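You operate a simulated robot arm through the tools that you are given. There is no shell and no other tool.

You run a simulated robot arm. Do the job below in one go: nothing can be reset, and whatever is moved stays where it is left.

TASK
Cap the latched bottle with its foil cap and stand it in the CLEAN tray.
Fine: swing the spout back over the drip tray; the foil cap lies beside the block; free the neck latch. Set down upright: what you pick out.

It is judged by the outcome, as a careful person would: the job done as asked, and still so three seconds after it is handed in. It fails if anything else is knocked over, pushed out of place, dropped, spilled or broken. Lids that push on must go on centred and level and be pressed home; caps that screw on are set level and turned clockwise until they are tight.

THE ROBOT
A 7-joint arm with a two-finger parallel gripper, fixed in place. Base frame: the origin is at the foot of the arm, x ahead of it, y to its left, z up; the work surface is at about z = 0. Units: mm, degrees, N and s.
With the tool pointing down near the work surface it reaches from about 260 to 680 mm from the base axis. Its first joint turns from -166.0 to 166.0 degrees. Payload 2.5 kg.
The tool frame sits at the grasp point between the pads (the TCP): z along the fingers, y along the line on which they close. The tips reach 30 mm beyond it. The gripper opens to 94 mm. The fingers are 28 mm wide and 10 mm thick; the gripper's body (50 by 96 mm) begins 55 mm behind the TCP.
Orientation is that of the tool frame in the base frame, as [roll, pitch, yaw] about the fixed x, y, z axes, in that order (R = Rz(yaw) Ry(pitch) Rx(roll)). With the fingers straight down and closing along the base's y, the tool's x points along the base's -x, its y along +y and its z along -z.

THE INTERFACE
- The arm moves only by the tool nudge_tool. Its argument "increments" is a list that holds one entry, the list of rows, each a list of 7 numbers: the opening, from 0 (shut) to 1 (fully open), then the shift along the tool's x, y, z in mm, then the turn, a rotation vector about the tool's x, y, z in degrees. In form: [[[gripper, tx, ty, tz, rx, ry, rz], ...]]. A call has 1 to 20 rows; each row is the pose to reach, as a shift and turn from the pose commanded when the call began, along the tool's axes at that moment. Rows are played at 5 a second. More than 50 mm and 8.6 degrees between two rows, or a gripper value outside its range, and nothing of the call is played. A pose out of reach is approached as far as the arm can. The call stops where the force on the tool passes 60 N (or 10 N more than at its start, if that is more) or the arm is blocked; 0.2 s more then pass. The fingers move at their own pace (about 72 mm/s each) and stop on an object; they squeeze with about 22 N. The grip force told is the motor's: it shows also when the fingers shut on nothing. Time passes only in rows, and 0.2 s behind the last, so rows that repeat a pose let the fingers close. It gives the time, the measured TCP pose, the force on the tool (base axes), the opening and the grip force at its end, in the units of the frame above (readings bear some noise), with the torque about the TCP (base axes, N m) and any sound that the robot's microphone picked up.
- Cameras (640 x 400 px; columns grow to the right, rows downward): "scene" is fixed at [399.6, 500.7, 828.9]; the picture's right is [-1.00, 0.00, 0.00], its down [0.00, 0.53, -0.85] and it looks along [-0.00, -0.85, -0.53] (base axes); focal length 355 px, centre (320, 200). "wrist" rides on the gripper at [76, 14, -102] in the tool frame; the picture's right is [-0.18, 0.98, 0.00], its down [-0.75, -0.14, -0.64] and it looks along [-0.63, -0.12, 0.77] (tool axes); focal length 243 px, centre (320, 200). There is no depth. A picture from a camera that has moved, and an enlarged one, comes with that camera's place and axes in the base frame and with its lens.
- capture(camera): a new picture of that camera. The clock stands still meanwhile.
- close_up(camera, box): a new picture of the part [left, top, right, bottom] of that camera's present view, enlarged. The clock stands still meanwhile.
- close_job(): hands the job in; it is judged then, once.

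Nothing tells you positions but the pictures and the camera data. Unless the task says otherwise, let go and move clear before handing in.

The tools are called after "Call:" as a command line: name --argument value ..., lists and objects as JSON in quotes. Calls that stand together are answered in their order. nudge_tool: Moves the arm, as the interface text tells. Its arguments: {"type":"object","properties":{"increments":{"type":"array","items":{"type":"array","items":{"type":"array","items":{"type":"number"}}}}},"required":["increments"]} The other tools are called the same way: capture (camera) takes a picture; close_up (camera, box) takes an enlarged picture of a part of a camera's view; close_job () hands the job in.

At the start:

```text
t: 0.0
ee_pos: [419.7, -156.5, 497.9]
tool_rot: [-180.0, 0.0, -180.0]
force: [0.3, -0.5, 0.2]
moment: [-0.03, 0.02, 0.01]
gripper_width: 93.8
finger_force: 0.0
```

scene: 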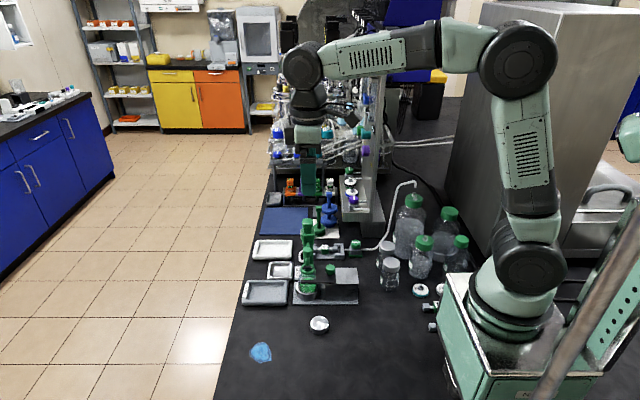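
wrist: 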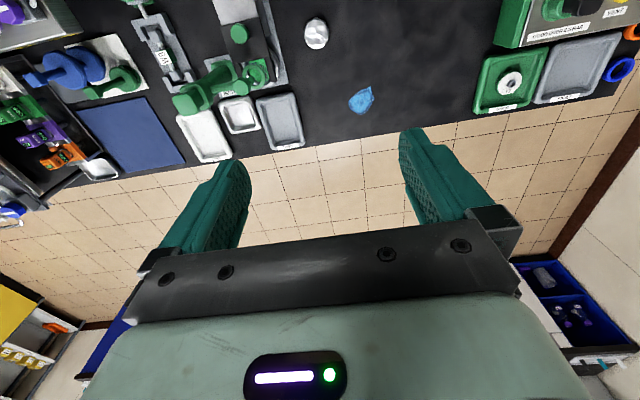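

I see a crowded bench with trays, a block with green parts, a spout and bottles. I'll take enlarged pictures before moving anything.

Call:
close_up --camera "scene" --box '[230, 160, 390, 260]'

Call:
close_up --camera "scene" --box '[230, 230, 390, 330]'

Call:
close_up --camera "scene" --box '[340, 160, 500, 320]'

Call:
close_up --camera "wrist" --box '[120, 0, 380, 165]'

Call:
close_up --camera "wrist" --box '[440, 0, 640, 125]'

Call:
close_up --camera "wrist" --box '[0, 0, 240, 210]'

```text
4.00 times, centred on (310, 210) of scene
camera zoom: at [399.6, 500.7, 828.9], right [-1.0, 0.0, 0.0], down [0.0, 0.53, -0.85], along [0.0, -0.85, -0.53], focal length 1419 px, centre (360, 160)
```

zoom: 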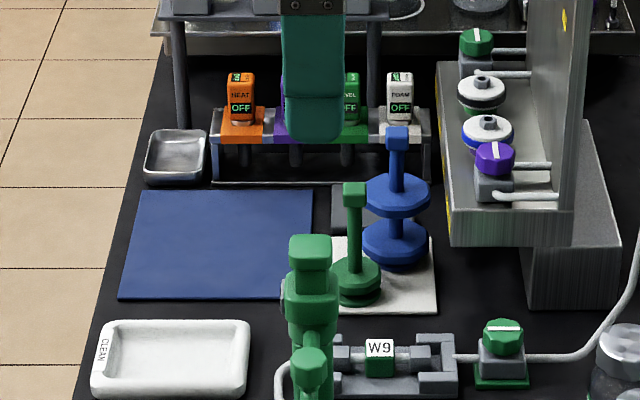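

```text
4.00 times, centred on (310, 280) of scene
camera zoom: at [399.6, 500.7, 828.9], right [-1.0, 0.0, 0.0], down [0.0, 0.53, -0.85], along [0.0, -0.85, -0.53], focal length 1419 px, centre (360, -120)
```

zoom: 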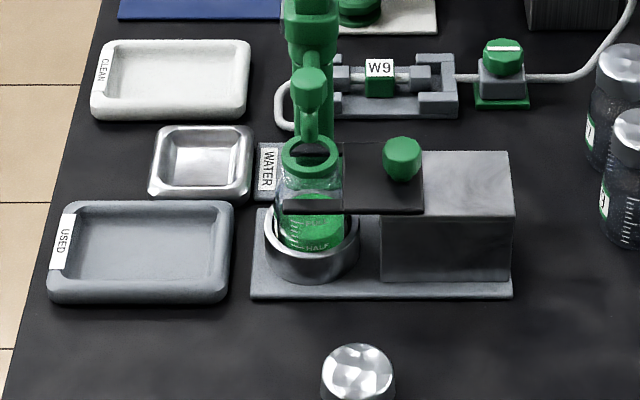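

```text
2.50 times, centred on (420, 240) of scene
camera zoom: at [399.6, 500.7, 828.9], right [-1.0, 0.0, 0.0], down [0.0, 0.53, -0.85], along [0.0, -0.85, -0.53], focal length 887 px, centre (70, 100)
```

zoom: 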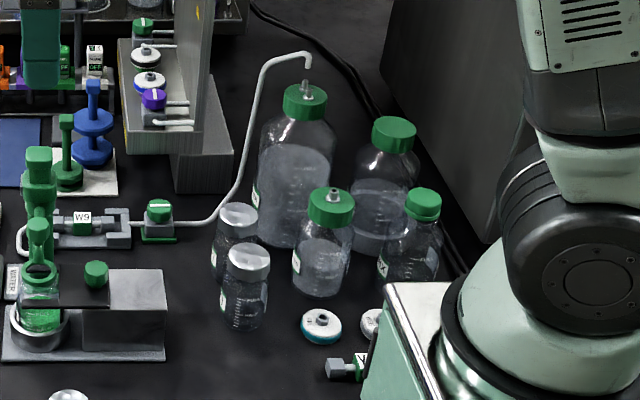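

```text
2.42 times, centred on (250, 82) of wrist
camera zoom: at [344.3, -142.5, 600.6], right [0.18, 0.98, 0.0], down [0.75, -0.14, 0.64], along [0.63, -0.12, -0.77], focal length 588 px, centre (490, 485)
```

zoom: 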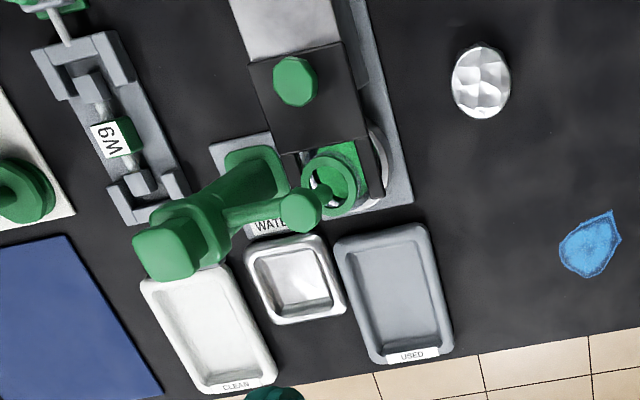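

```text
3.20 times, centred on (540, 62) of wrist
camera zoom: at [344.3, -142.5, 600.6], right [0.18, 0.98, 0.0], down [0.75, -0.14, 0.64], along [0.63, -0.12, -0.77], focal length 776 px, centre (-384, 640)
```

zoom: 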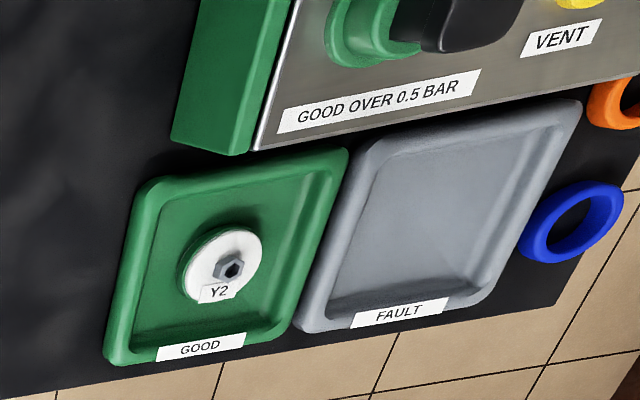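

```text
1.90 times, centred on (120, 105) of wrist
camera zoom: at [344.3, -142.5, 600.6], right [0.18, 0.98, 0.0], down [0.75, -0.14, 0.64], along [0.63, -0.12, -0.77], focal length 462 px, centre (701, 381)
```

zoom: 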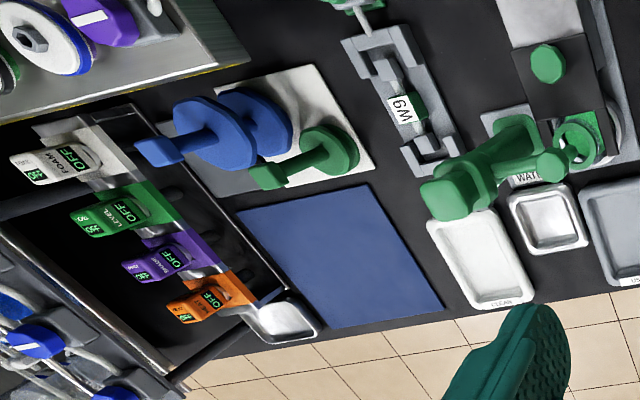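

The bottle (green collar, green liquid) sits in a steel ring under a dark latch plate with a green knob, at about (436, -286). The spout is over its mouth, the steel drip tray is between CLEAN and USED, and the faceted foil cap is near (400, -156). I'll move the wrist camera back and lower for a better view.

Call:
nudge_tool --increments '[[[1, 25, -20, 30, 0, 0, 0], [1, 50, -40, 60, 0, 0, 0], [1, 75, -60, 90, 0, 0, 0], [1, 100, -80, 120, 0, 0, 0], [1, 127, -100, 148, 0, 0, 0]]]'

Call:
capture --camera "wrist"

Call:
capture --camera "scene"

```text
t: 1.2
ee_pos: [295.0, -255.7, 349.7]
tool_rot: [180.0, 0.1, -179.9]
force: [-0.2, 1.0, -0.3]
moment: [-0.01, -0.02, 0.02]
gripper_width: 93.9
finger_force: 0.1
```

```text
taken
camera wrist: at [217.5, -242.2, 453.0], right [0.18, 0.98, 0.0], down [0.75, -0.14, 0.64], along [0.63, -0.12, -0.77], focal length 243 px, centre (320, 200)
```

wrist: 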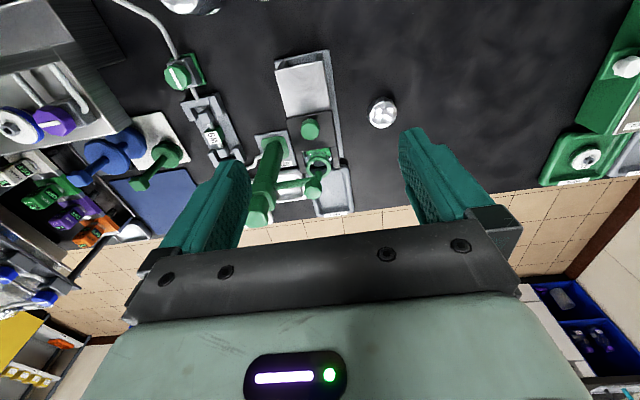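

```text
taken
```

scene: 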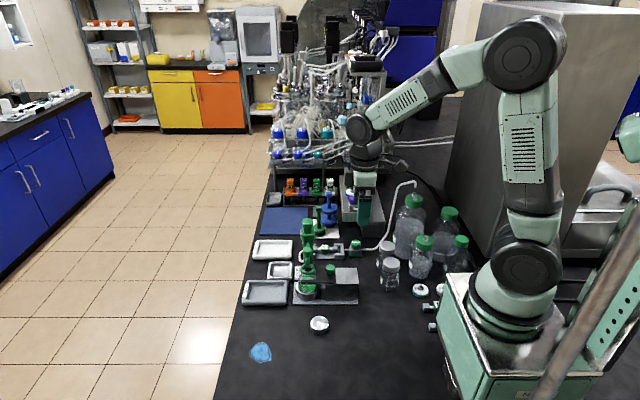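

The view is clearer from here; next I'll enlarge the station from both cameras.

Call:
close_up --camera "wrist" --box '[220, 40, 400, 230]'

Call:
close_up --camera "scene" --box '[285, 210, 365, 260]'

Call:
close_up --camera "scene" --box '[285, 255, 365, 305]'

Call:
close_up --camera "scene" --box '[235, 235, 315, 310]'

Call:
close_up --camera "scene" --box '[280, 300, 360, 350]'

```text
2.11 times, centred on (310, 135) of wrist
camera zoom: at [217.5, -242.2, 453.0], right [0.18, 0.98, 0.0], down [0.75, -0.14, 0.64], along [0.63, -0.12, -0.77], focal length 511 px, centre (341, 337)
```

zoom: 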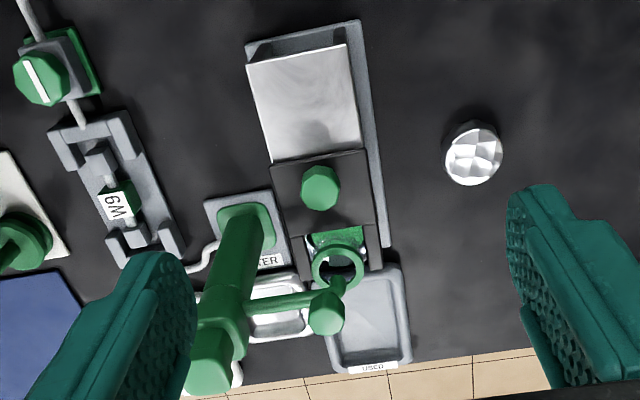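

```text
8.00 times, centred on (325, 235) of scene
camera zoom: at [399.6, 500.7, 828.9], right [-1.0, 0.0, 0.0], down [0.0, 0.53, -0.85], along [0.0, -0.85, -0.53], focal length 2837 px, centre (280, -80)
```

zoom: 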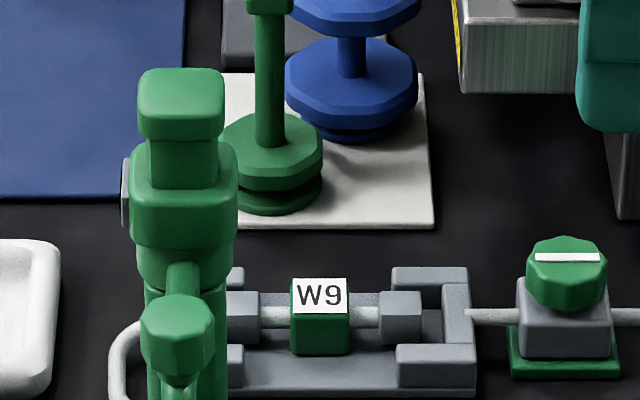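

```text
8.00 times, centred on (325, 280) of scene
camera zoom: at [399.6, 500.7, 828.9], right [-1.0, 0.0, 0.0], down [0.0, 0.53, -0.85], along [0.0, -0.85, -0.53], focal length 2837 px, centre (280, -440)
```

zoom: 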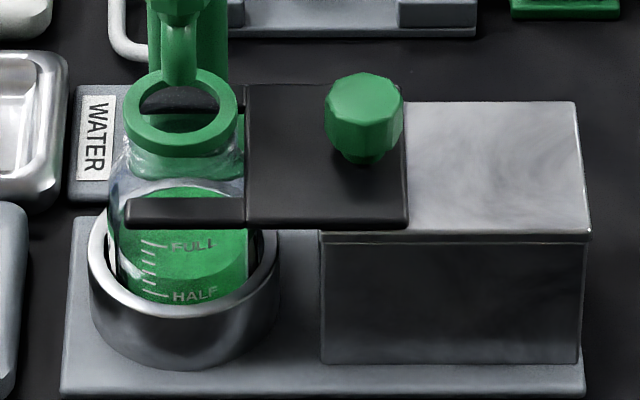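

```text
5.33 times, centred on (275, 272) of scene
camera zoom: at [399.6, 500.7, 828.9], right [-1.0, 0.0, 0.0], down [0.0, 0.53, -0.85], along [0.0, -0.85, -0.53], focal length 1892 px, centre (560, -187)
```

zoom: 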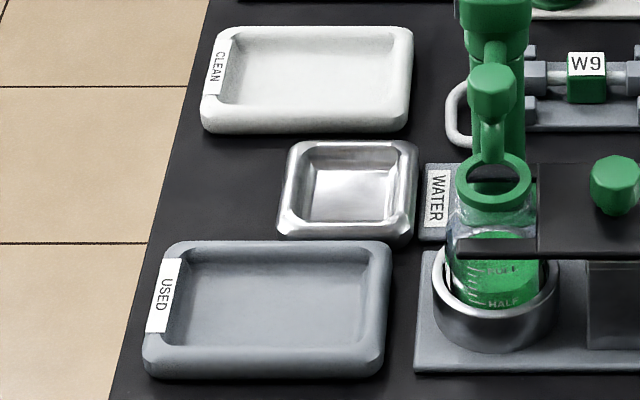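

```text
8.00 times, centred on (320, 325) of scene
camera zoom: at [399.6, 500.7, 828.9], right [-1.0, 0.0, 0.0], down [0.0, 0.53, -0.85], along [0.0, -0.85, -0.53], focal length 2837 px, centre (320, -800)
```

zoom: 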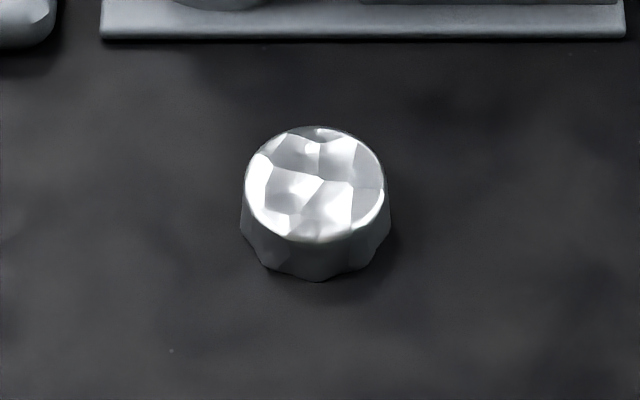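

The latch is a fork plate on the block that slides along x, with its knob at about (370, -286, 90). The bottle rim is at about (436, -286, 95). The spout pivots on a post at (437, -372), and the drip tray is at about (525, -373). CLEAN lies far out, around (545–565, -485), so I'll test the reach in free air first.

Call:
nudge_tool --increments '[[[1, -31, -28, 0, 0, 0, 0], [1, -62, -56, 0, 0, 0, 0], [1, -94, -85, 0, 0, 0, 0], [1, -125, -113, 0, 0, 0, 0], [1, -156, -141, 0, 0, 0, 0], [1, -187, -170, 0, 0, 0, 0], [1, -219, -198, 0, 0, 0, 0], [1, -250, -226, 0, 0, 0, 0], [1, -250, -226, 40, 0, 0, 0], [1, -250, -226, 80, 0, 0, 0], [1, -250, -226, 120, 0, 0, 0], [1, -250, -226, 150, 0, 0, 0], [1, -250, -226, 150, 0, 0, 0]]]'

Call:
capture --camera "wrist"

Call:
capture --camera "scene"

```text
t: 4.0
ee_pos: [534.8, -471.4, 201.6]
tool_rot: [180.0, -0.1, -179.8]
force: [-1.1, 0.9, -0.1]
moment: [-0.03, 0.0, -0.04]
gripper_width: 94.1
finger_force: 0.1
out of reach, approached as far as the arm can: row 8, 9, 10, 11, 12, 13
```

```text
taken
camera wrist: at [458.2, -457.8, 303.3], right [0.18, 0.98, 0.0], down [0.75, -0.14, 0.64], along [0.63, -0.12, -0.77], focal length 243 px, centre (320, 200)
```

wrist: 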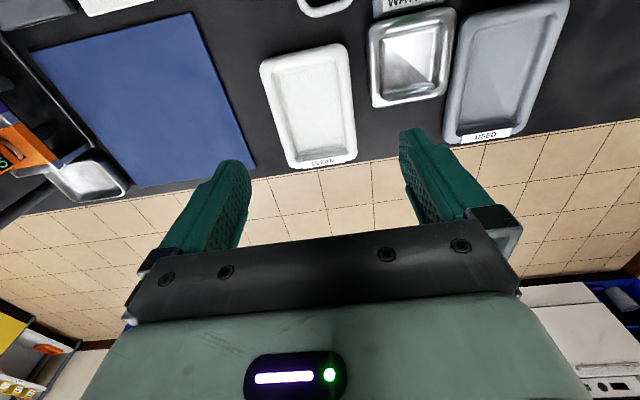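

```text
taken
```

scene: 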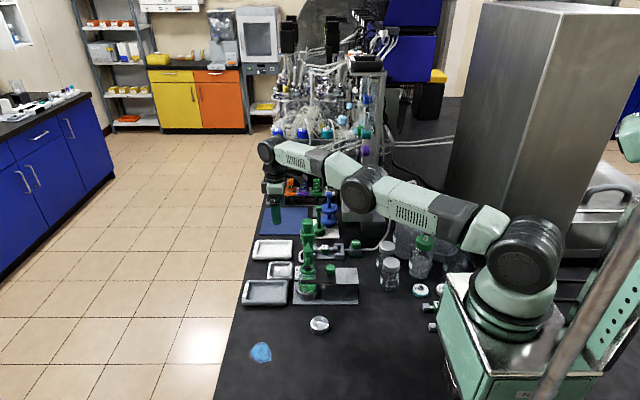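

Straight down the reach ends at about 713 mm, and CLEAN's usable floor (bottle centre near (545, -483), 728 mm out) lies just beyond that. A modest forward tilt of the tool should cover it, so I'll test a 20° tilt in free air.

Call:
nudge_tool --increments '[[[1, 0, 0, 0, 0, -7, 0], [1, 0, 0, 0, 0, -14, 0], [1, 0, 0, 0, 0, -20, 0], [1, 0, 0, 0, 0, -20, 0]]]'

```text
t: 5.0
ee_pos: [570.5, -506.4, 200.7]
tool_rot: [-180.0, 20.0, -179.9]
force: [0.3, 0.1, -0.9]
moment: [-0.02, -0.02, 0.0]
gripper_width: 94.1
finger_force: 0.0
out of reach, approached as far as the arm can: row 1, 2, 3, 4
```

The tilt gives ample reach, but the pose read is unexpected. I'll issue a null move to see what pose is commanded.

Call:
nudge_tool --increments '[[[1, 0, 0, 0, 0, 0, 0], [1, 0, 0, 0, 0, 0, 0]]]'

Call:
capture --camera "scene"

```text
t: 5.6
ee_pos: [570.0, -506.1, 200.2]
tool_rot: [179.9, 20.1, 180.0]
force: [0.7, -0.5, -1.3]
moment: [-0.02, 0.02, -0.02]
gripper_width: 94.0
finger_force: 0.1
```

```text
taken
```

scene: 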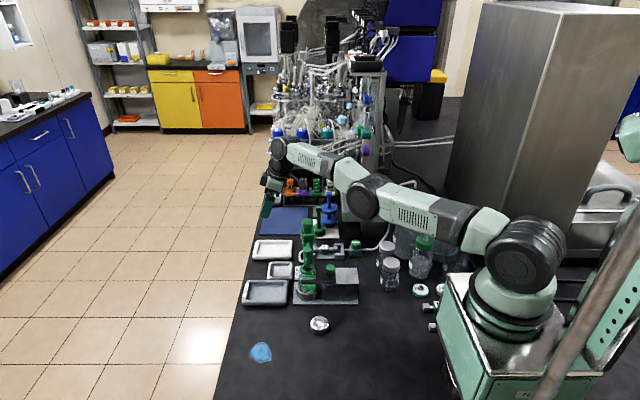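

The commanded pose has been reset to the measured one. I'll test descending toward the tray at the release height, with nothing in hand.

Call:
nudge_tool --increments '[[[1, 21, 8, 37, 0, 0, 0], [1, 42, 15, 73, 0, 0, 0], [1, 63, 23, 110, 0, 0, 0], [1, 63, 23, 110, 0, 0, 0]]]'

Call:
capture --camera "wrist"

Call:
capture --camera "scene"

```text
t: 6.6
ee_pos: [566.3, -498.2, 72.3]
tool_rot: [-180.0, 20.0, 179.9]
force: [0.7, -1.0, -0.1]
moment: [-0.04, -0.04, 0.0]
gripper_width: 93.9
finger_force: 0.0
out of reach, approached as far as the arm can: row 1, 2, 3, 4
```

```text
taken
camera wrist: at [458.7, -484.4, 144.6], right [0.17, 0.98, 0.06], down [0.49, -0.14, 0.86], along [0.86, -0.12, -0.51], focal length 243 px, centre (320, 200)
```

wrist: 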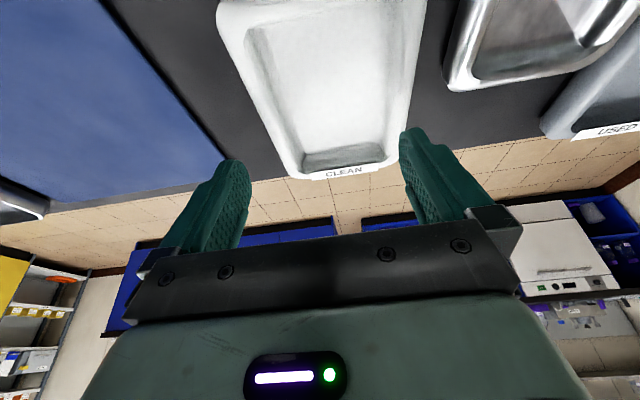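

```text
taken
```

scene: 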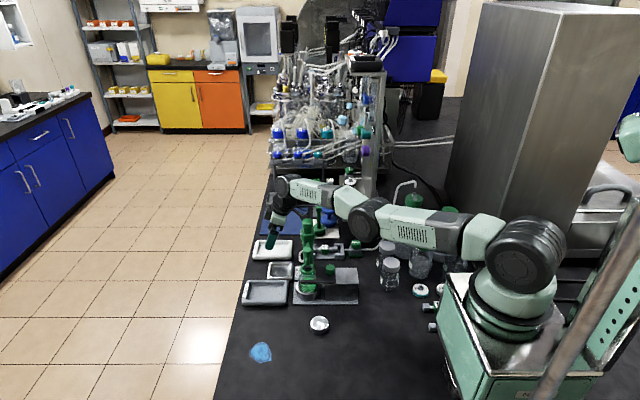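

The arm reaches past CLEAN with this tilt, so the reach is sufficient. I'll pull back and up a little to learn how the commanded pose relates to the measured one.

Call:
nudge_tool --increments '[[[1, 12, 15, -26, 0, 0, 0], [1, 24, 30, -51, 0, 0, 0], [1, 24, 30, -51, 0, 0, 0]]]'

```text
t: 7.4
ee_pos: [563.4, -507.3, 108.3]
tool_rot: [179.9, 19.9, -179.9]
force: [0.3, -0.3, 0.0]
moment: [0.0, -0.01, -0.02]
gripper_width: 93.9
finger_force: 0.1
out of reach, approached as far as the arm can: row 1, 2, 3
```

The arm did not follow the inward move, so a joint limit seems to be the cause rather than the reach, probably wrist rotation. I'll turn the heading clockwise so it lines up with the arm and see whether that frees it.

Call:
nudge_tool --increments '[[[1, 0, 0, -10, 2.7, 0, 7.5], [1, 0, 0, -20, 5.5, 0, 15], [1, 0, 0, -20, 8.2, 0, 22.5], [1, 0, 0, -20, 8.55, 0, 23.5], [1, 0, 0, -20, 8.55, 0, 23.5]]]'

Call:
capture --camera "scene"

```text
t: 8.6
ee_pos: [575.8, -521.0, 125.5]
tool_rot: [-180.0, 19.9, 155.0]
force: [-0.1, -0.5, -0.4]
moment: [-0.01, 0.0, -0.02]
gripper_width: 93.6
finger_force: 0.1
out of reach, approached as far as the arm can: row 1, 2, 3, 4, 5
```

```text
taken
```

scene: 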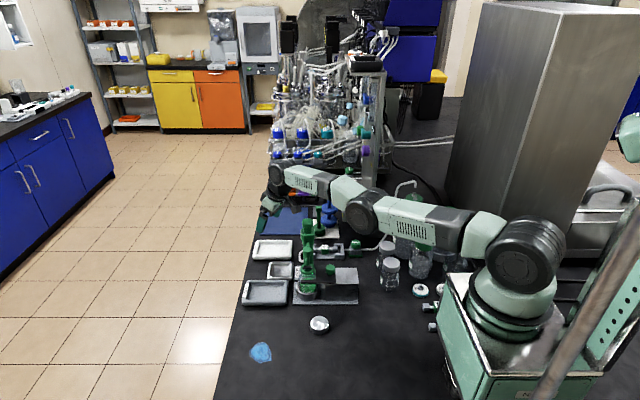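

The arm looks fully straightened, which makes the local solver stick. I'll back it out upward and inward to get well clear of that posture.

Call:
nudge_tool --increments '[[[1, 0, 0, -40, 0, 0, 0], [1, 0, 0, -80, 0, 0, 0], [1, 15, 8, -120, 0, 0, 0], [1, 30, 16, -160, 0, 0, 0], [1, 45, 24, -200, 0, 0, 0], [1, 60, 32, -240, 0, 0, 0], [1, 90, 45, -270, 0, 0, 0], [1, 120, 60, -299, 0, 0, 0], [1, 120, 60, -299, 0, 0, 0]]]'

Call:
capture --camera "scene"

```text
t: 10.6
ee_pos: [535.5, -506.2, 420.9]
tool_rot: [179.9, 19.8, 155.0]
force: [-0.3, -0.4, -0.7]
moment: [0.0, 0.04, -0.01]
gripper_width: 93.9
finger_force: 0.2
out of reach, approached as far as the arm can: row 1, 2, 3, 4, 5, 6, 7, 8, 9
```

```text
taken
```

scene: 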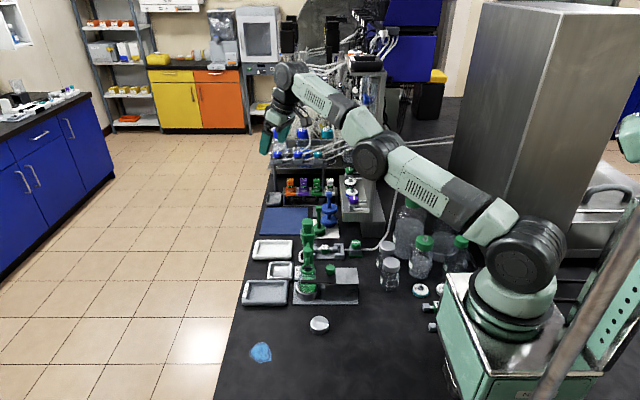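

Still stretched. I'll keep pulling inward at a safe height.

Call:
nudge_tool --increments '[[[1, 40, 10, 0, 0, 0, 0], [1, 80, 20, -10, 0, 0, 0], [1, 120, 30, -30, 0, 0, 0], [1, 160, 40, -50, 0, 0, 0], [1, 200, 50, -65, 0, 0, 0], [1, 200, 50, -65, 0, 0, 0], [1, 200, 50, -65, 0, 0, 0]]]'

Call:
capture --camera "scene"

```text
t: 12.2
ee_pos: [491.2, -506.2, 494.2]
tool_rot: [-179.9, 20.0, 155.0]
force: [1.4, 0.0, 0.2]
moment: [0.01, 0.04, 0.02]
gripper_width: 94.1
finger_force: 0.1
out of reach, approached as far as the arm can: row 1, 2, 3, 4, 5, 6, 7
```

```text
taken
```

scene: 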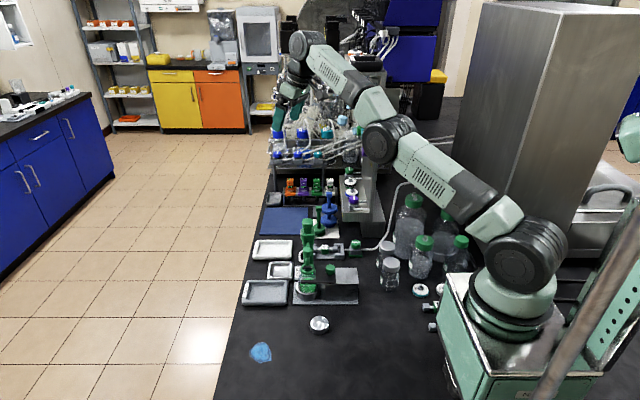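

The elbow has flipped to the underside and a wrist limit now blocks any inward motion. Tilting the tool back toward the base should force the forearm down and bring the elbow up again.

Call:
nudge_tool --increments '[[[1, 0, 0, 0, 0, 8, 0], [1, 0, 0, 0, 0, 16, 0], [1, 0, 0, 0, 0, 24, 0], [1, 0, 0, 0, 0, 32, 0], [1, 0, 0, 0, 0, 32, 0]]]'

Call:
capture --camera "scene"

```text
t: 13.4
ee_pos: [429.9, -450.4, 456.2]
tool_rot: [-179.9, -10.4, 154.9]
force: [-1.4, -0.4, -1.0]
moment: [0.01, 0.02, 0.0]
gripper_width: 93.9
finger_force: 0.0
out of reach, approached as far as the arm can: row 1, 2, 3, 4, 5
```

```text
taken
```

scene: 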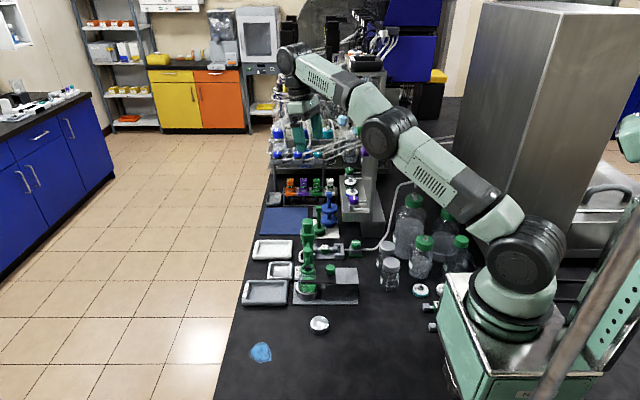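

That works: the forearm is coming down. I'll continue tilting inward while lowering toward a straight arm.

Call:
nudge_tool --increments '[[[1, -15, 0, 20, 0, 8, 0], [1, -30, 0, 40, 0, 16, 0], [1, -45, 0, 60, 0, 24, 0], [1, -60, 0, 80, 0, 32, 0], [1, -60, 0, 80, 0, 32, 0]]]'

Call:
capture --camera "scene"

```text
t: 14.6
ee_pos: [356.5, -402.3, 389.3]
tool_rot: [-178.8, -38.7, 156.2]
force: [-0.2, -0.2, 0.4]
moment: [0.0, 0.02, 0.0]
gripper_width: 94.2
finger_force: 0.1
out of reach, approached as far as the arm can: row 1, 2, 3, 4, 5
```

```text
taken
```

scene: 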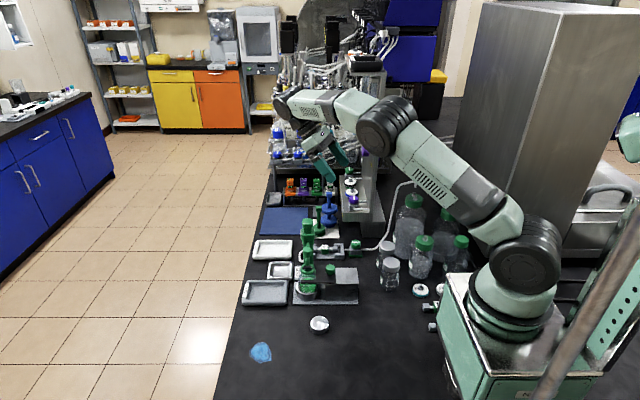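

The elbow is back on top. Now I'll move inward and level the tool.

Call:
nudge_tool --increments '[[[1, 15, 11, 14, 0, -3, 0], [1, 30, 22, 30, 0, -6, 0], [1, 57, 43, 57, 0, -10, 0], [1, 57, 43, 57, 0, -18, 0], [1, 57, 43, 57, 0, -26, 0], [1, 57, 43, 57, 0, -34, 0], [1, 57, 43, 57, 0, -38.7, 0], [1, 57, 43, 57, 0, -38.7, 0]]]'

Call:
capture --camera "scene"

```text
t: 16.4
ee_pos: [301.2, -330.8, 376.7]
tool_rot: [-179.0, 0.0, 157.1]
force: [0.4, 0.5, -1.0]
moment: [0.05, -0.03, -0.01]
gripper_width: 93.9
finger_force: 0.1
```

```text
taken
```

scene: 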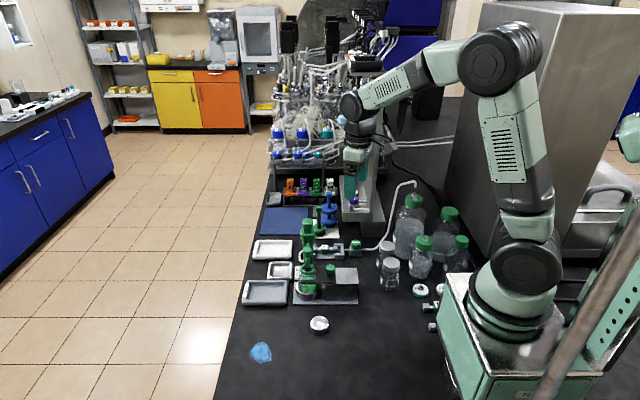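

The arm tracks exactly again. I'll redo the CLEAN reach test by tilting 20° while still close in, then extending outward.

Call:
nudge_tool --increments '[[[1, -38, -8, 19, 0, -5, 0], [1, -77, -16, 38, 0, -10, 0], [1, -115, -24, 57, 0, -15, 0], [1, -153, -31, 77, 0, -20, 0], [1, -153, -31, 77, 0, -20, 0]]]'

```text
t: 17.6
ee_pos: [431.3, -419.5, 300.9]
tool_rot: [-179.0, 20.0, 157.3]
force: [0.6, -0.7, 0.6]
moment: [0.02, -0.03, 0.0]
gripper_width: 94.1
finger_force: 0.0
```

Good. Now extending out to above the tray.

Call:
nudge_tool --increments '[[[1, -19, -3, 34, 0, 0, 0], [1, -38, -6, 68, 0, 0, 0], [1, -58, -9, 102, 0, 0, 0], [1, -77, -13, 135, 0, 0, 0], [1, -77, -13, 135, 0, 0, 0]]]'

Call:
capture --camera "scene"

Call:
capture --camera "wrist"

```text
t: 18.8
ee_pos: [533.7, -479.1, 201.8]
tool_rot: [-179.0, 20.0, 157.3]
force: [0.3, 0.6, 0.1]
moment: [-0.01, -0.04, -0.01]
gripper_width: 94.2
finger_force: 0.0
```

```text
taken
```

scene: 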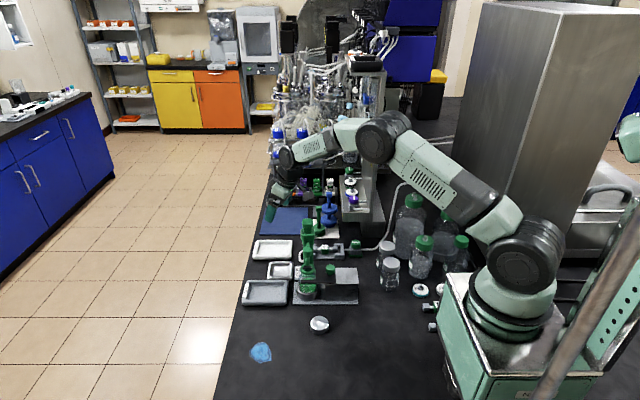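

```text
taken
camera wrist: at [441.4, -423.1, 271.5], right [0.54, 0.84, 0.05], down [0.4, -0.31, 0.86], along [0.74, -0.45, -0.5], focal length 243 px, centre (320, 200)
```

wrist: 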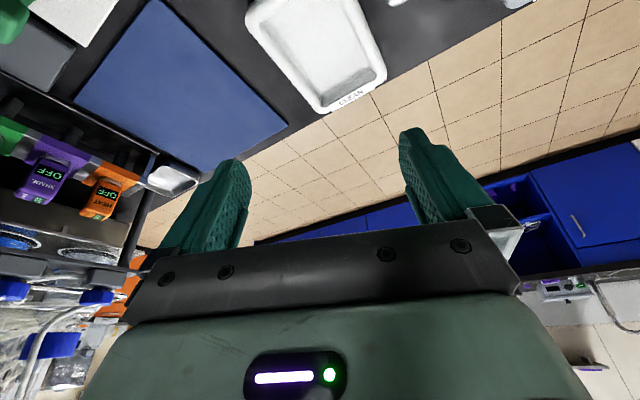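

Tracking well with the elbow up. Now lowering to the release height over the tray.

Call:
nudge_tool --increments '[[[1, 9, 1, 32, 0, 0, 0], [1, 18, 1, 64, 0, 0, 0], [1, 27, 2, 96, 0, 0, 0], [1, 35, 2, 128, 0, 0, 0], [1, 35, 2, 128, 0, 0, 0]]]'

Call:
capture --camera "scene"

```text
t: 20.0
ee_pos: [542.8, -482.3, 68.8]
tool_rot: [-178.9, 20.0, 157.3]
force: [0.7, 0.0, 0.3]
moment: [0.0, 0.01, -0.01]
gripper_width: 94.4
finger_force: 0.1
```

```text
taken
```

scene: 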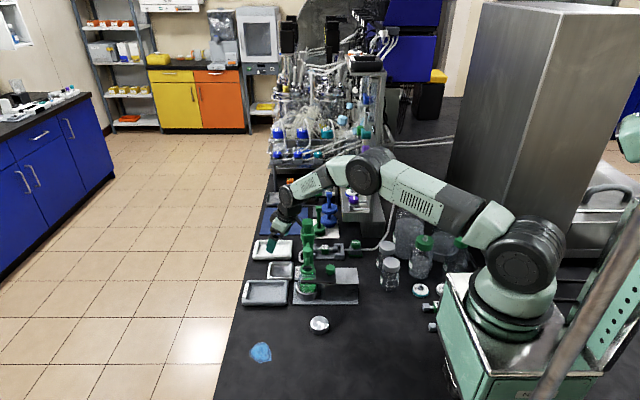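

The release pose at CLEAN is reachable with a 20° tilt and the elbow up. Now I'll retrace and start the job with the spout.

Call:
nudge_tool --increments '[[[0.5, -12, -1, -42, 0, 0, 0], [0.5, -24, -2, -85, 0, 0, 0], [0.3, -35, -2, -128, 0, 0, 0], [0.2, -16, 1, -162, 0, 0, 0], [0, 3, 4, -196, 0, 0, 0], [0, 22, 8, -230, 0, 0, 0], [0, 42, 11, -263, 0, 0, 0], [0, 42, 11, -263, 0, 0, 0]]]'

```text
t: 21.8
ee_pos: [429.1, -422.6, 299.9]
tool_rot: [-178.9, 20.0, 157.3]
force: [-0.5, 0.2, 0.4]
moment: [0.0, -0.02, 0.02]
gripper_width: 0.0
finger_force: 21.8
```

Back above the station. Now I'll level the tool and move beside the spout bar.

Call:
nudge_tool --increments '[[[0, 27, 29, -7, 0, 5, 0], [0, 55, 58, -13, 0, 12, 0], [0, 82, 86, -19, 0, 20, 0], [0, 82, 86, -19, 0, 20, 0]]]'

```text
t: 22.8
ee_pos: [385.8, -307.3, 288.4]
tool_rot: [-179.0, 0.0, 156.9]
force: [-0.6, 0.6, 0.5]
moment: [-0.01, -0.03, 0.02]
gripper_width: 0.0
finger_force: 22.7
```

Call:
nudge_tool --increments '[[[0, 0, 0, 0, -0.4, 0, -8], [0, 0, 0, 0, -0.8, 0, -16], [0, 0, 0, 0, -1, 0, -23.1], [0, 0, 0, 0, -1, 0, -23.1]]]'

Call:
capture --camera "wrist"

Call:
close_up --camera "scene" --box '[260, 170, 420, 310]'

```text
t: 23.8
ee_pos: [386.4, -308.5, 288.5]
tool_rot: [179.9, -0.2, -179.9]
force: [-0.6, 0.9, -0.3]
moment: [0.01, 0.03, -0.02]
gripper_width: 0.0
finger_force: 22.0
```

```text
taken
camera wrist: at [310.3, -295.2, 391.4], right [0.18, 0.98, 0.0], down [0.76, -0.14, 0.64], along [0.63, -0.12, -0.77], focal length 243 px, centre (320, 200)
```

wrist: 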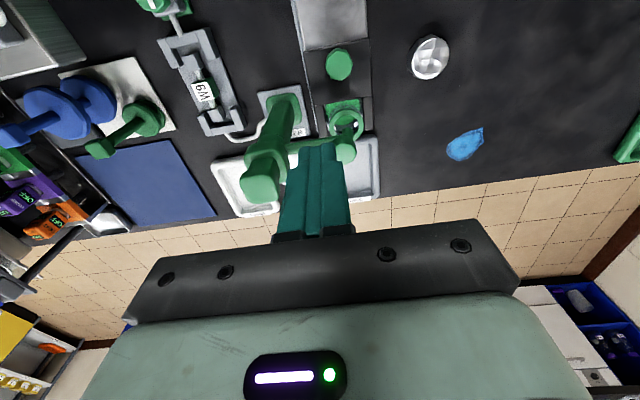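

```text
2.86 times, centred on (340, 240) of scene
camera zoom: at [399.6, 500.7, 828.9], right [-1.0, 0.0, 0.0], down [0.0, 0.53, -0.85], along [0.0, -0.85, -0.53], focal length 1013 px, centre (263, 86)
```

zoom: 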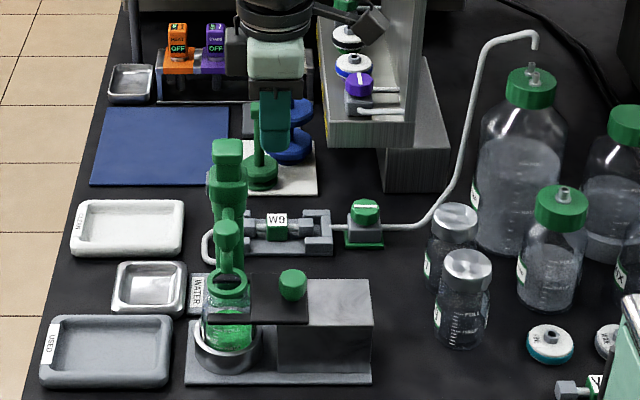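

Before pushing, I'll zoom in on the spout and bottle from this viewpoint to refine the positions.

Call:
close_up --camera "wrist" --box '[230, 40, 390, 220]'

```text
2.22 times, centred on (310, 130) of wrist
camera zoom: at [310.3, -295.2, 391.4], right [0.18, 0.98, 0.0], down [0.76, -0.14, 0.64], along [0.63, -0.12, -0.77], focal length 539 px, centre (342, 356)
```

zoom: 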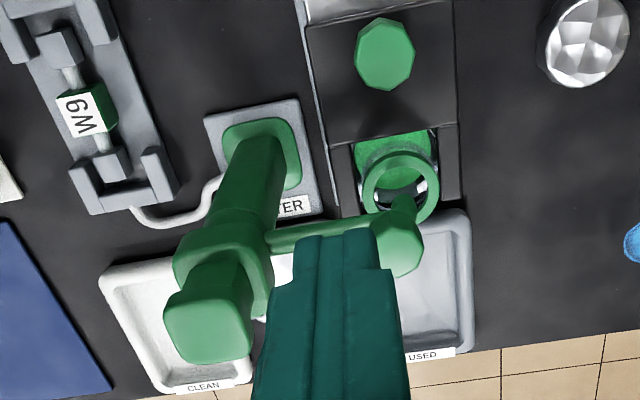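

The geometry agrees: the post is at (438, -375) and the spout head at (439, -291, 155). I'll descend with closed fingers on the -x side of the bar and begin the push toward +x.

Call:
nudge_tool --increments '[[[0, 0, 0, 40, 0, 0, 0], [0, 0, 0, 80, 0, 0, 0], [0, 0, 0, 110, 0, 0, 0], [0, 0, 0, 125, 0, 0, 0], [0, -10, -1, 125, 0, 0, 0], [0, -20, -1, 125, 0, 0, 0], [0, -28, -1, 125, 0, 0, 0], [0, -36, 0, 125, 0, 0, 0], [0, -44, 1, 125, 0, 0, 0]]]'

Call:
close_up --camera "scene" --box '[260, 170, 420, 310]'

Call:
capture --camera "wrist"

```text
t: 25.8
ee_pos: [430.3, -307.0, 163.8]
tool_rot: [179.9, -0.2, -179.9]
force: [0.5, 0.7, -0.3]
moment: [0.04, 0.0, -0.03]
gripper_width: 0.0
finger_force: 22.0
```

```text
2.86 times, centred on (340, 240) of scene
camera zoom: at [399.6, 500.7, 828.9], right [-1.0, 0.0, 0.0], down [0.0, 0.53, -0.85], along [0.0, -0.85, -0.53], focal length 1013 px, centre (263, 86)
```

zoom: 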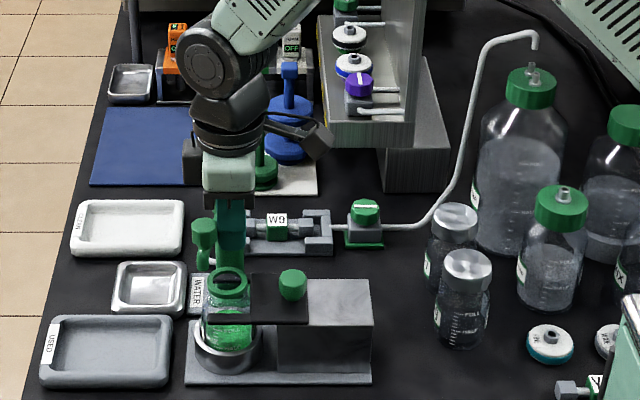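

```text
taken
camera wrist: at [353.9, -293.7, 267.6], right [0.18, 0.98, 0.0], down [0.76, -0.14, 0.64], along [0.63, -0.12, -0.77], focal length 243 px, centre (320, 200)
```

wrist: 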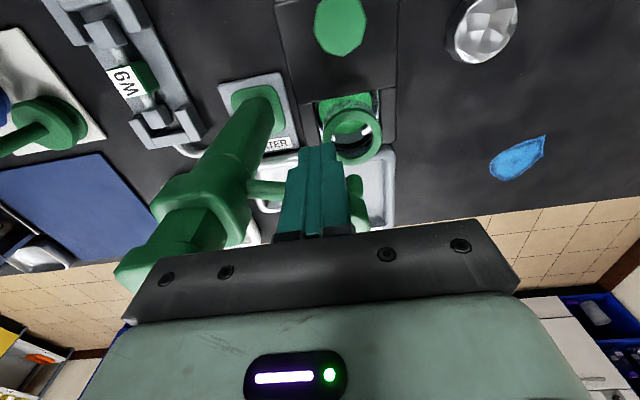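

The spout swings easily. I'll continue along the arc toward the drip tray.

Call:
nudge_tool --increments '[[[0, -8, 1, 0, 0, 0, 0], [0, -17, 1, 0, 0, 0, 0], [0, -26, -1, 0, 0, 0, 0], [0, -34, -4, 0, 0, 0, 0], [0, -42, -9, 0, 0, 0, 0], [0, -49, -14, 0, 0, 0, 0], [0, -56, -21, 0, 0, 0, 0], [0, -62, -29, 0, 0, 0, 0], [0, -66, -38, 0, 0, 0, 0]]]'

Call:
close_up --camera "scene" --box '[260, 170, 420, 310]'

Call:
capture --camera "wrist"

```text
t: 27.8
ee_pos: [494.9, -346.2, 164.1]
tool_rot: [179.9, -0.3, -179.9]
force: [0.5, -0.6, 0.0]
moment: [0.0, -0.01, -0.01]
gripper_width: 0.0
finger_force: 21.7
```

```text
2.86 times, centred on (340, 240) of scene
camera zoom: at [399.6, 500.7, 828.9], right [-1.0, 0.0, 0.0], down [0.0, 0.53, -0.85], along [0.0, -0.85, -0.53], focal length 1013 px, centre (263, 86)
```

zoom: 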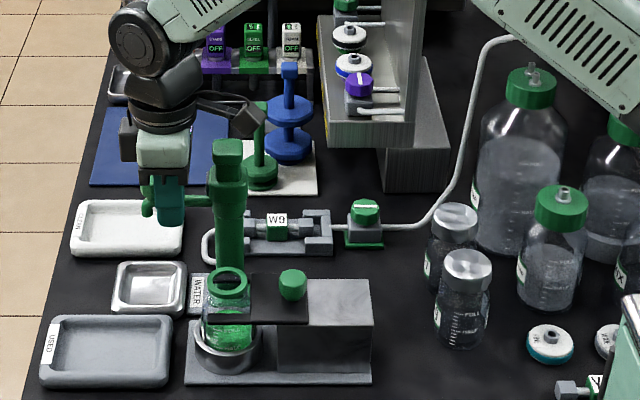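

```text
taken
camera wrist: at [419.6, -331.1, 268.0], right [0.18, 0.98, 0.0], down [0.76, -0.14, 0.64], along [0.63, -0.12, -0.77], focal length 243 px, centre (320, 200)
```

wrist: 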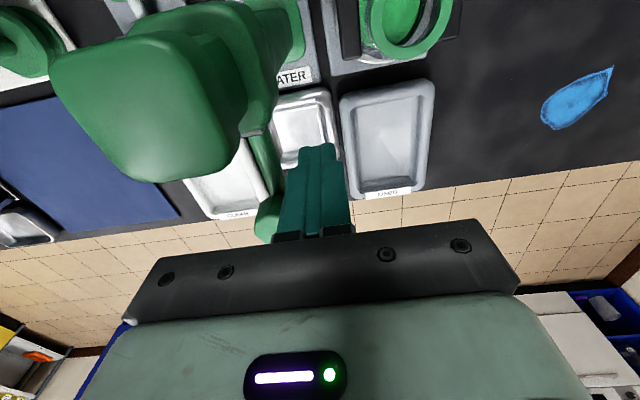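

The spout is almost over the drip tray. I'll back off in +y, rise, and check where its tip hangs.

Call:
nudge_tool --increments '[[[0, 0, 15, 0, 0, 0, 0], [0, 0, 40, 0, 0, 0, 0], [0, 20, 60, -40, 0, 0, 0], [0, 50, 60, -80, 0, 0, 0], [0, 90, 60, -100, 0, 0, 0], [0, 130, 60, -110, 0, 0, 0]]]'

Call:
close_up --camera "scene" --box '[240, 200, 360, 290]'

Call:
capture --camera "wrist"

```text
t: 29.2
ee_pos: [363.9, -285.7, 274.7]
tool_rot: [179.8, -0.1, -179.8]
force: [1.1, -0.2, -0.7]
moment: [-0.01, -0.01, -0.02]
gripper_width: 0.3
finger_force: 22.0
```

```text
4.44 times, centred on (300, 245) of scene
camera zoom: at [399.6, 500.7, 828.9], right [-1.0, 0.0, 0.0], down [0.0, 0.53, -0.85], along [0.0, -0.85, -0.53], focal length 1576 px, centre (409, 0)
```

zoom: 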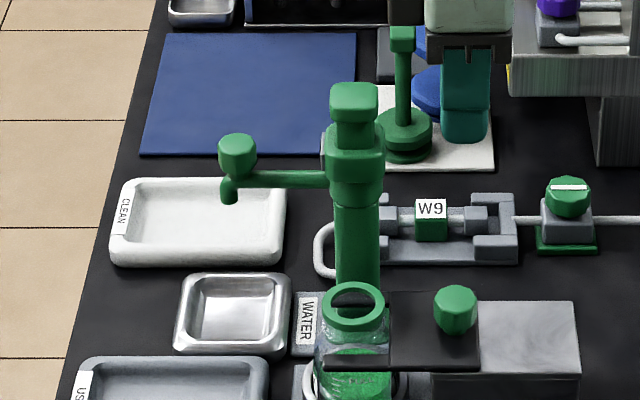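

```text
taken
camera wrist: at [288.0, -271.5, 377.9], right [0.18, 0.98, 0.0], down [0.76, -0.14, 0.64], along [0.63, -0.12, -0.77], focal length 243 px, centre (320, 200)
```

wrist: 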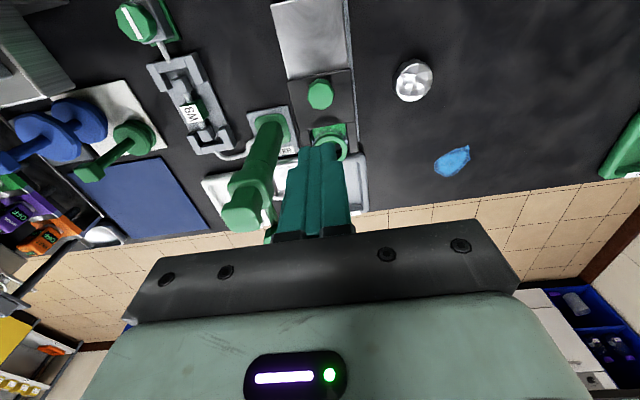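

The spout tip now hangs at about (528, -378), centred over the drip tray. Next is the foil cap: I'll move close to it for a precise fix.

Call:
nudge_tool --increments '[[[0.4, 8, 32, 10, 0, 0, 0], [0.8, 17, 64, 25, 0, 0, 0], [0.8, 25, 97, 50, 0, 0, 0], [0.8, 34, 129, 75, 0, 0, 0], [0.8, 34, 129, 75, 0, 0, 0]]]'

Call:
capture --camera "wrist"

Call:
close_up --camera "scene" --box '[280, 300, 360, 350]'

```text
t: 30.4
ee_pos: [332.6, -156.2, 201.1]
tool_rot: [179.9, -0.2, -179.9]
force: [-1.1, -0.3, 0.2]
moment: [-0.02, 0.0, -0.02]
gripper_width: 75.3
finger_force: 0.1
```

```text
taken
camera wrist: at [255.7, -142.4, 302.8], right [0.18, 0.98, 0.0], down [0.76, -0.14, 0.64], along [0.63, -0.12, -0.77], focal length 243 px, centre (320, 200)
```

wrist: 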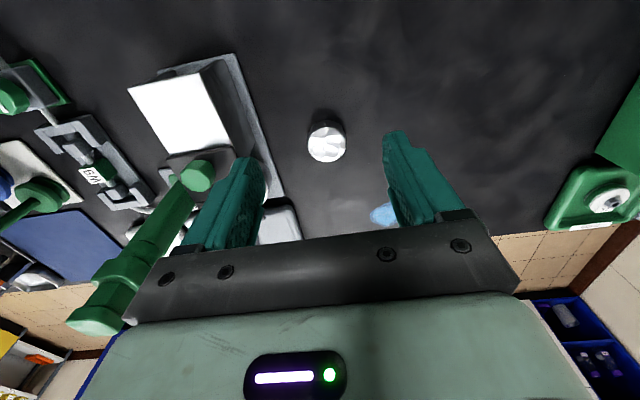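

```text
8.00 times, centred on (320, 325) of scene
camera zoom: at [399.6, 500.7, 828.9], right [-1.0, 0.0, 0.0], down [0.0, 0.53, -0.85], along [0.0, -0.85, -0.53], focal length 2837 px, centre (320, -800)
```

zoom: 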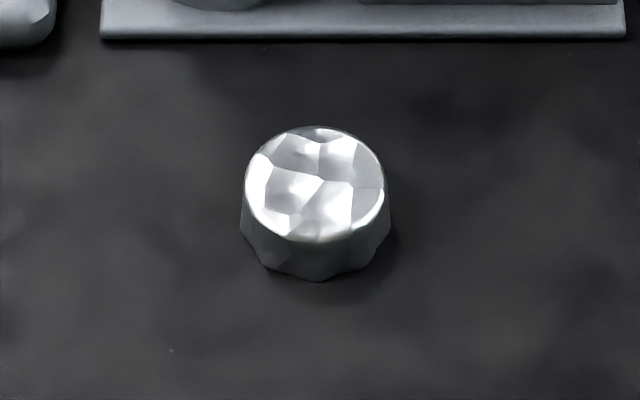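

Call:
close_up --camera "wrist" --box '[280, 90, 376, 180]'

```text
4.44 times, centred on (328, 135) of wrist
camera zoom: at [255.7, -142.4, 302.8], right [0.18, 0.98, 0.0], down [0.76, -0.14, 0.64], along [0.63, -0.12, -0.77], focal length 1078 px, centre (284, 489)
```

zoom: 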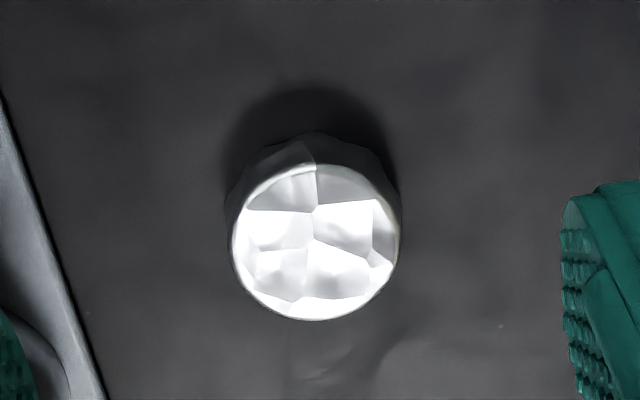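

The cap's top centre is at about (401, -157, 17), it is about 50 mm across, and the two cameras disagree by a few mm in y. I'll hover with open fingers around it and compare directly.

Call:
nudge_tool --increments '[[[0.8, -35, -1, 0, 0, 0, 0], [0.8, -68, -2, 20, 0, 0, 0], [0.8, -68, -2, 60, 0, 0, 0], [0.8, -68, -2, 100, 0, 0, 0], [0.8, -68, -2, 131, 0, 0, 0], [0.8, -68, -2, 131, 0, 0, 0]]]'

Call:
close_up --camera "scene" --box '[280, 270, 360, 350]'

Call:
capture --camera "wrist"

```text
t: 31.8
ee_pos: [399.8, -159.5, 68.7]
tool_rot: [179.9, -0.2, -179.9]
force: [-0.3, -0.2, 0.0]
moment: [0.02, 0.0, 0.03]
gripper_width: 75.2
finger_force: 0.1
```

```text
5.00 times, centred on (320, 310) of scene
camera zoom: at [399.6, 500.7, 828.9], right [-1.0, 0.0, 0.0], down [0.0, 0.53, -0.85], along [0.0, -0.85, -0.53], focal length 1773 px, centre (320, -350)
```

zoom: 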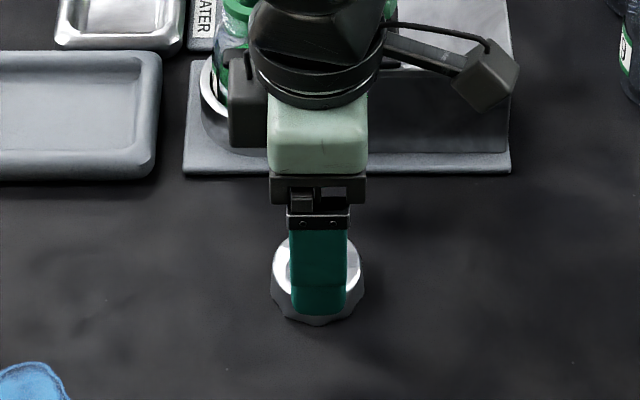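

```text
taken
camera wrist: at [323.2, -145.2, 170.8], right [0.18, 0.98, 0.0], down [0.76, -0.14, 0.64], along [0.63, -0.12, -0.77], focal length 243 px, centre (320, 200)
```

wrist: 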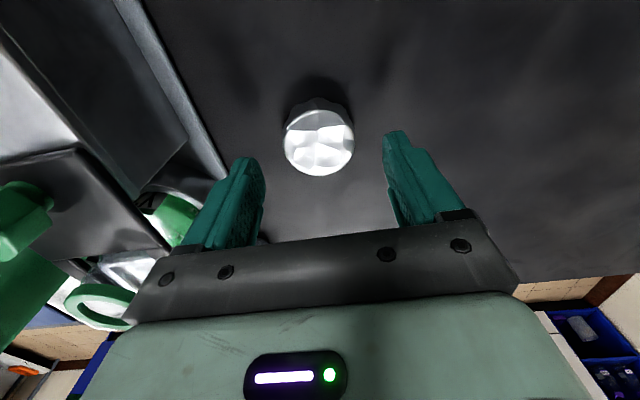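

The cap lies centred between the fingers, at about (400.5, -160). I'll lower so the tips sit about 5 mm above the bench and close.

Call:
nudge_tool --increments '[[[0.8, -1, 0, 17, 0, 0, 0], [0.8, -1, 0, 33, 0, 0, 0], [0.65, -1, 0, 33, 0, 0, 0], [0.55, -1, 0, 33, 0, 0, 0], [0.45, -1, 0, 33, 0, 0, 0], [0.4, -1, 0, 33, 0, 0, 0], [0.4, -1, 0, 33, 0, 0, 0]]]'

Call:
close_up --camera "scene" --box '[290, 290, 350, 340]'

Call:
capture --camera "wrist"

```text
t: 33.4
ee_pos: [399.0, -158.3, 34.2]
tool_rot: [180.0, -0.2, -179.9]
force: [-0.7, 0.4, 0.7]
moment: [-0.02, 0.04, 0.0]
gripper_width: 50.5
finger_force: 22.2
```

```text
8.00 times, centred on (320, 315) of scene
camera zoom: at [399.6, 500.7, 828.9], right [-1.0, 0.0, 0.0], down [0.0, 0.53, -0.85], along [0.0, -0.85, -0.53], focal length 2837 px, centre (320, -720)
```

zoom: 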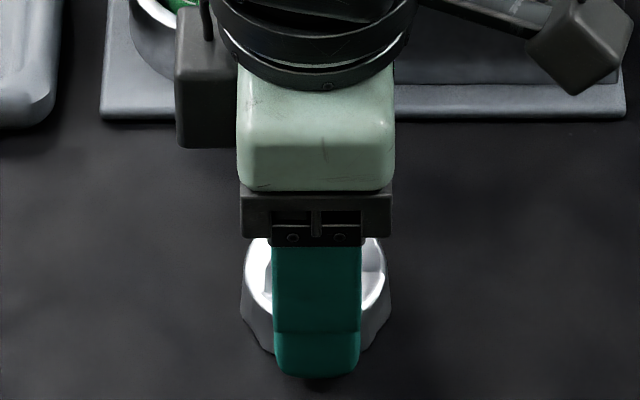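

```text
taken
camera wrist: at [323.4, -144.6, 138.2], right [0.18, 0.98, 0.0], down [0.76, -0.14, 0.64], along [0.63, -0.12, -0.77], focal length 243 px, centre (320, 200)
```

wrist: 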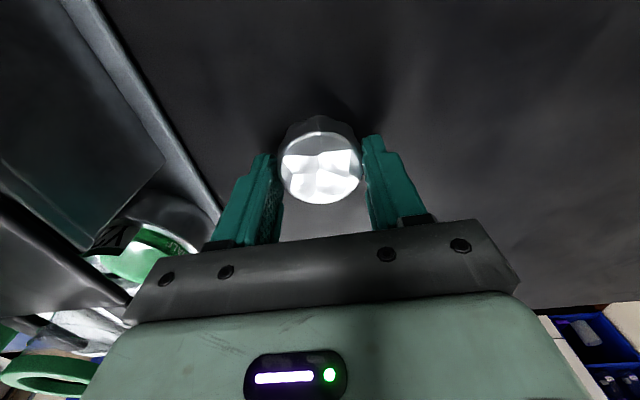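

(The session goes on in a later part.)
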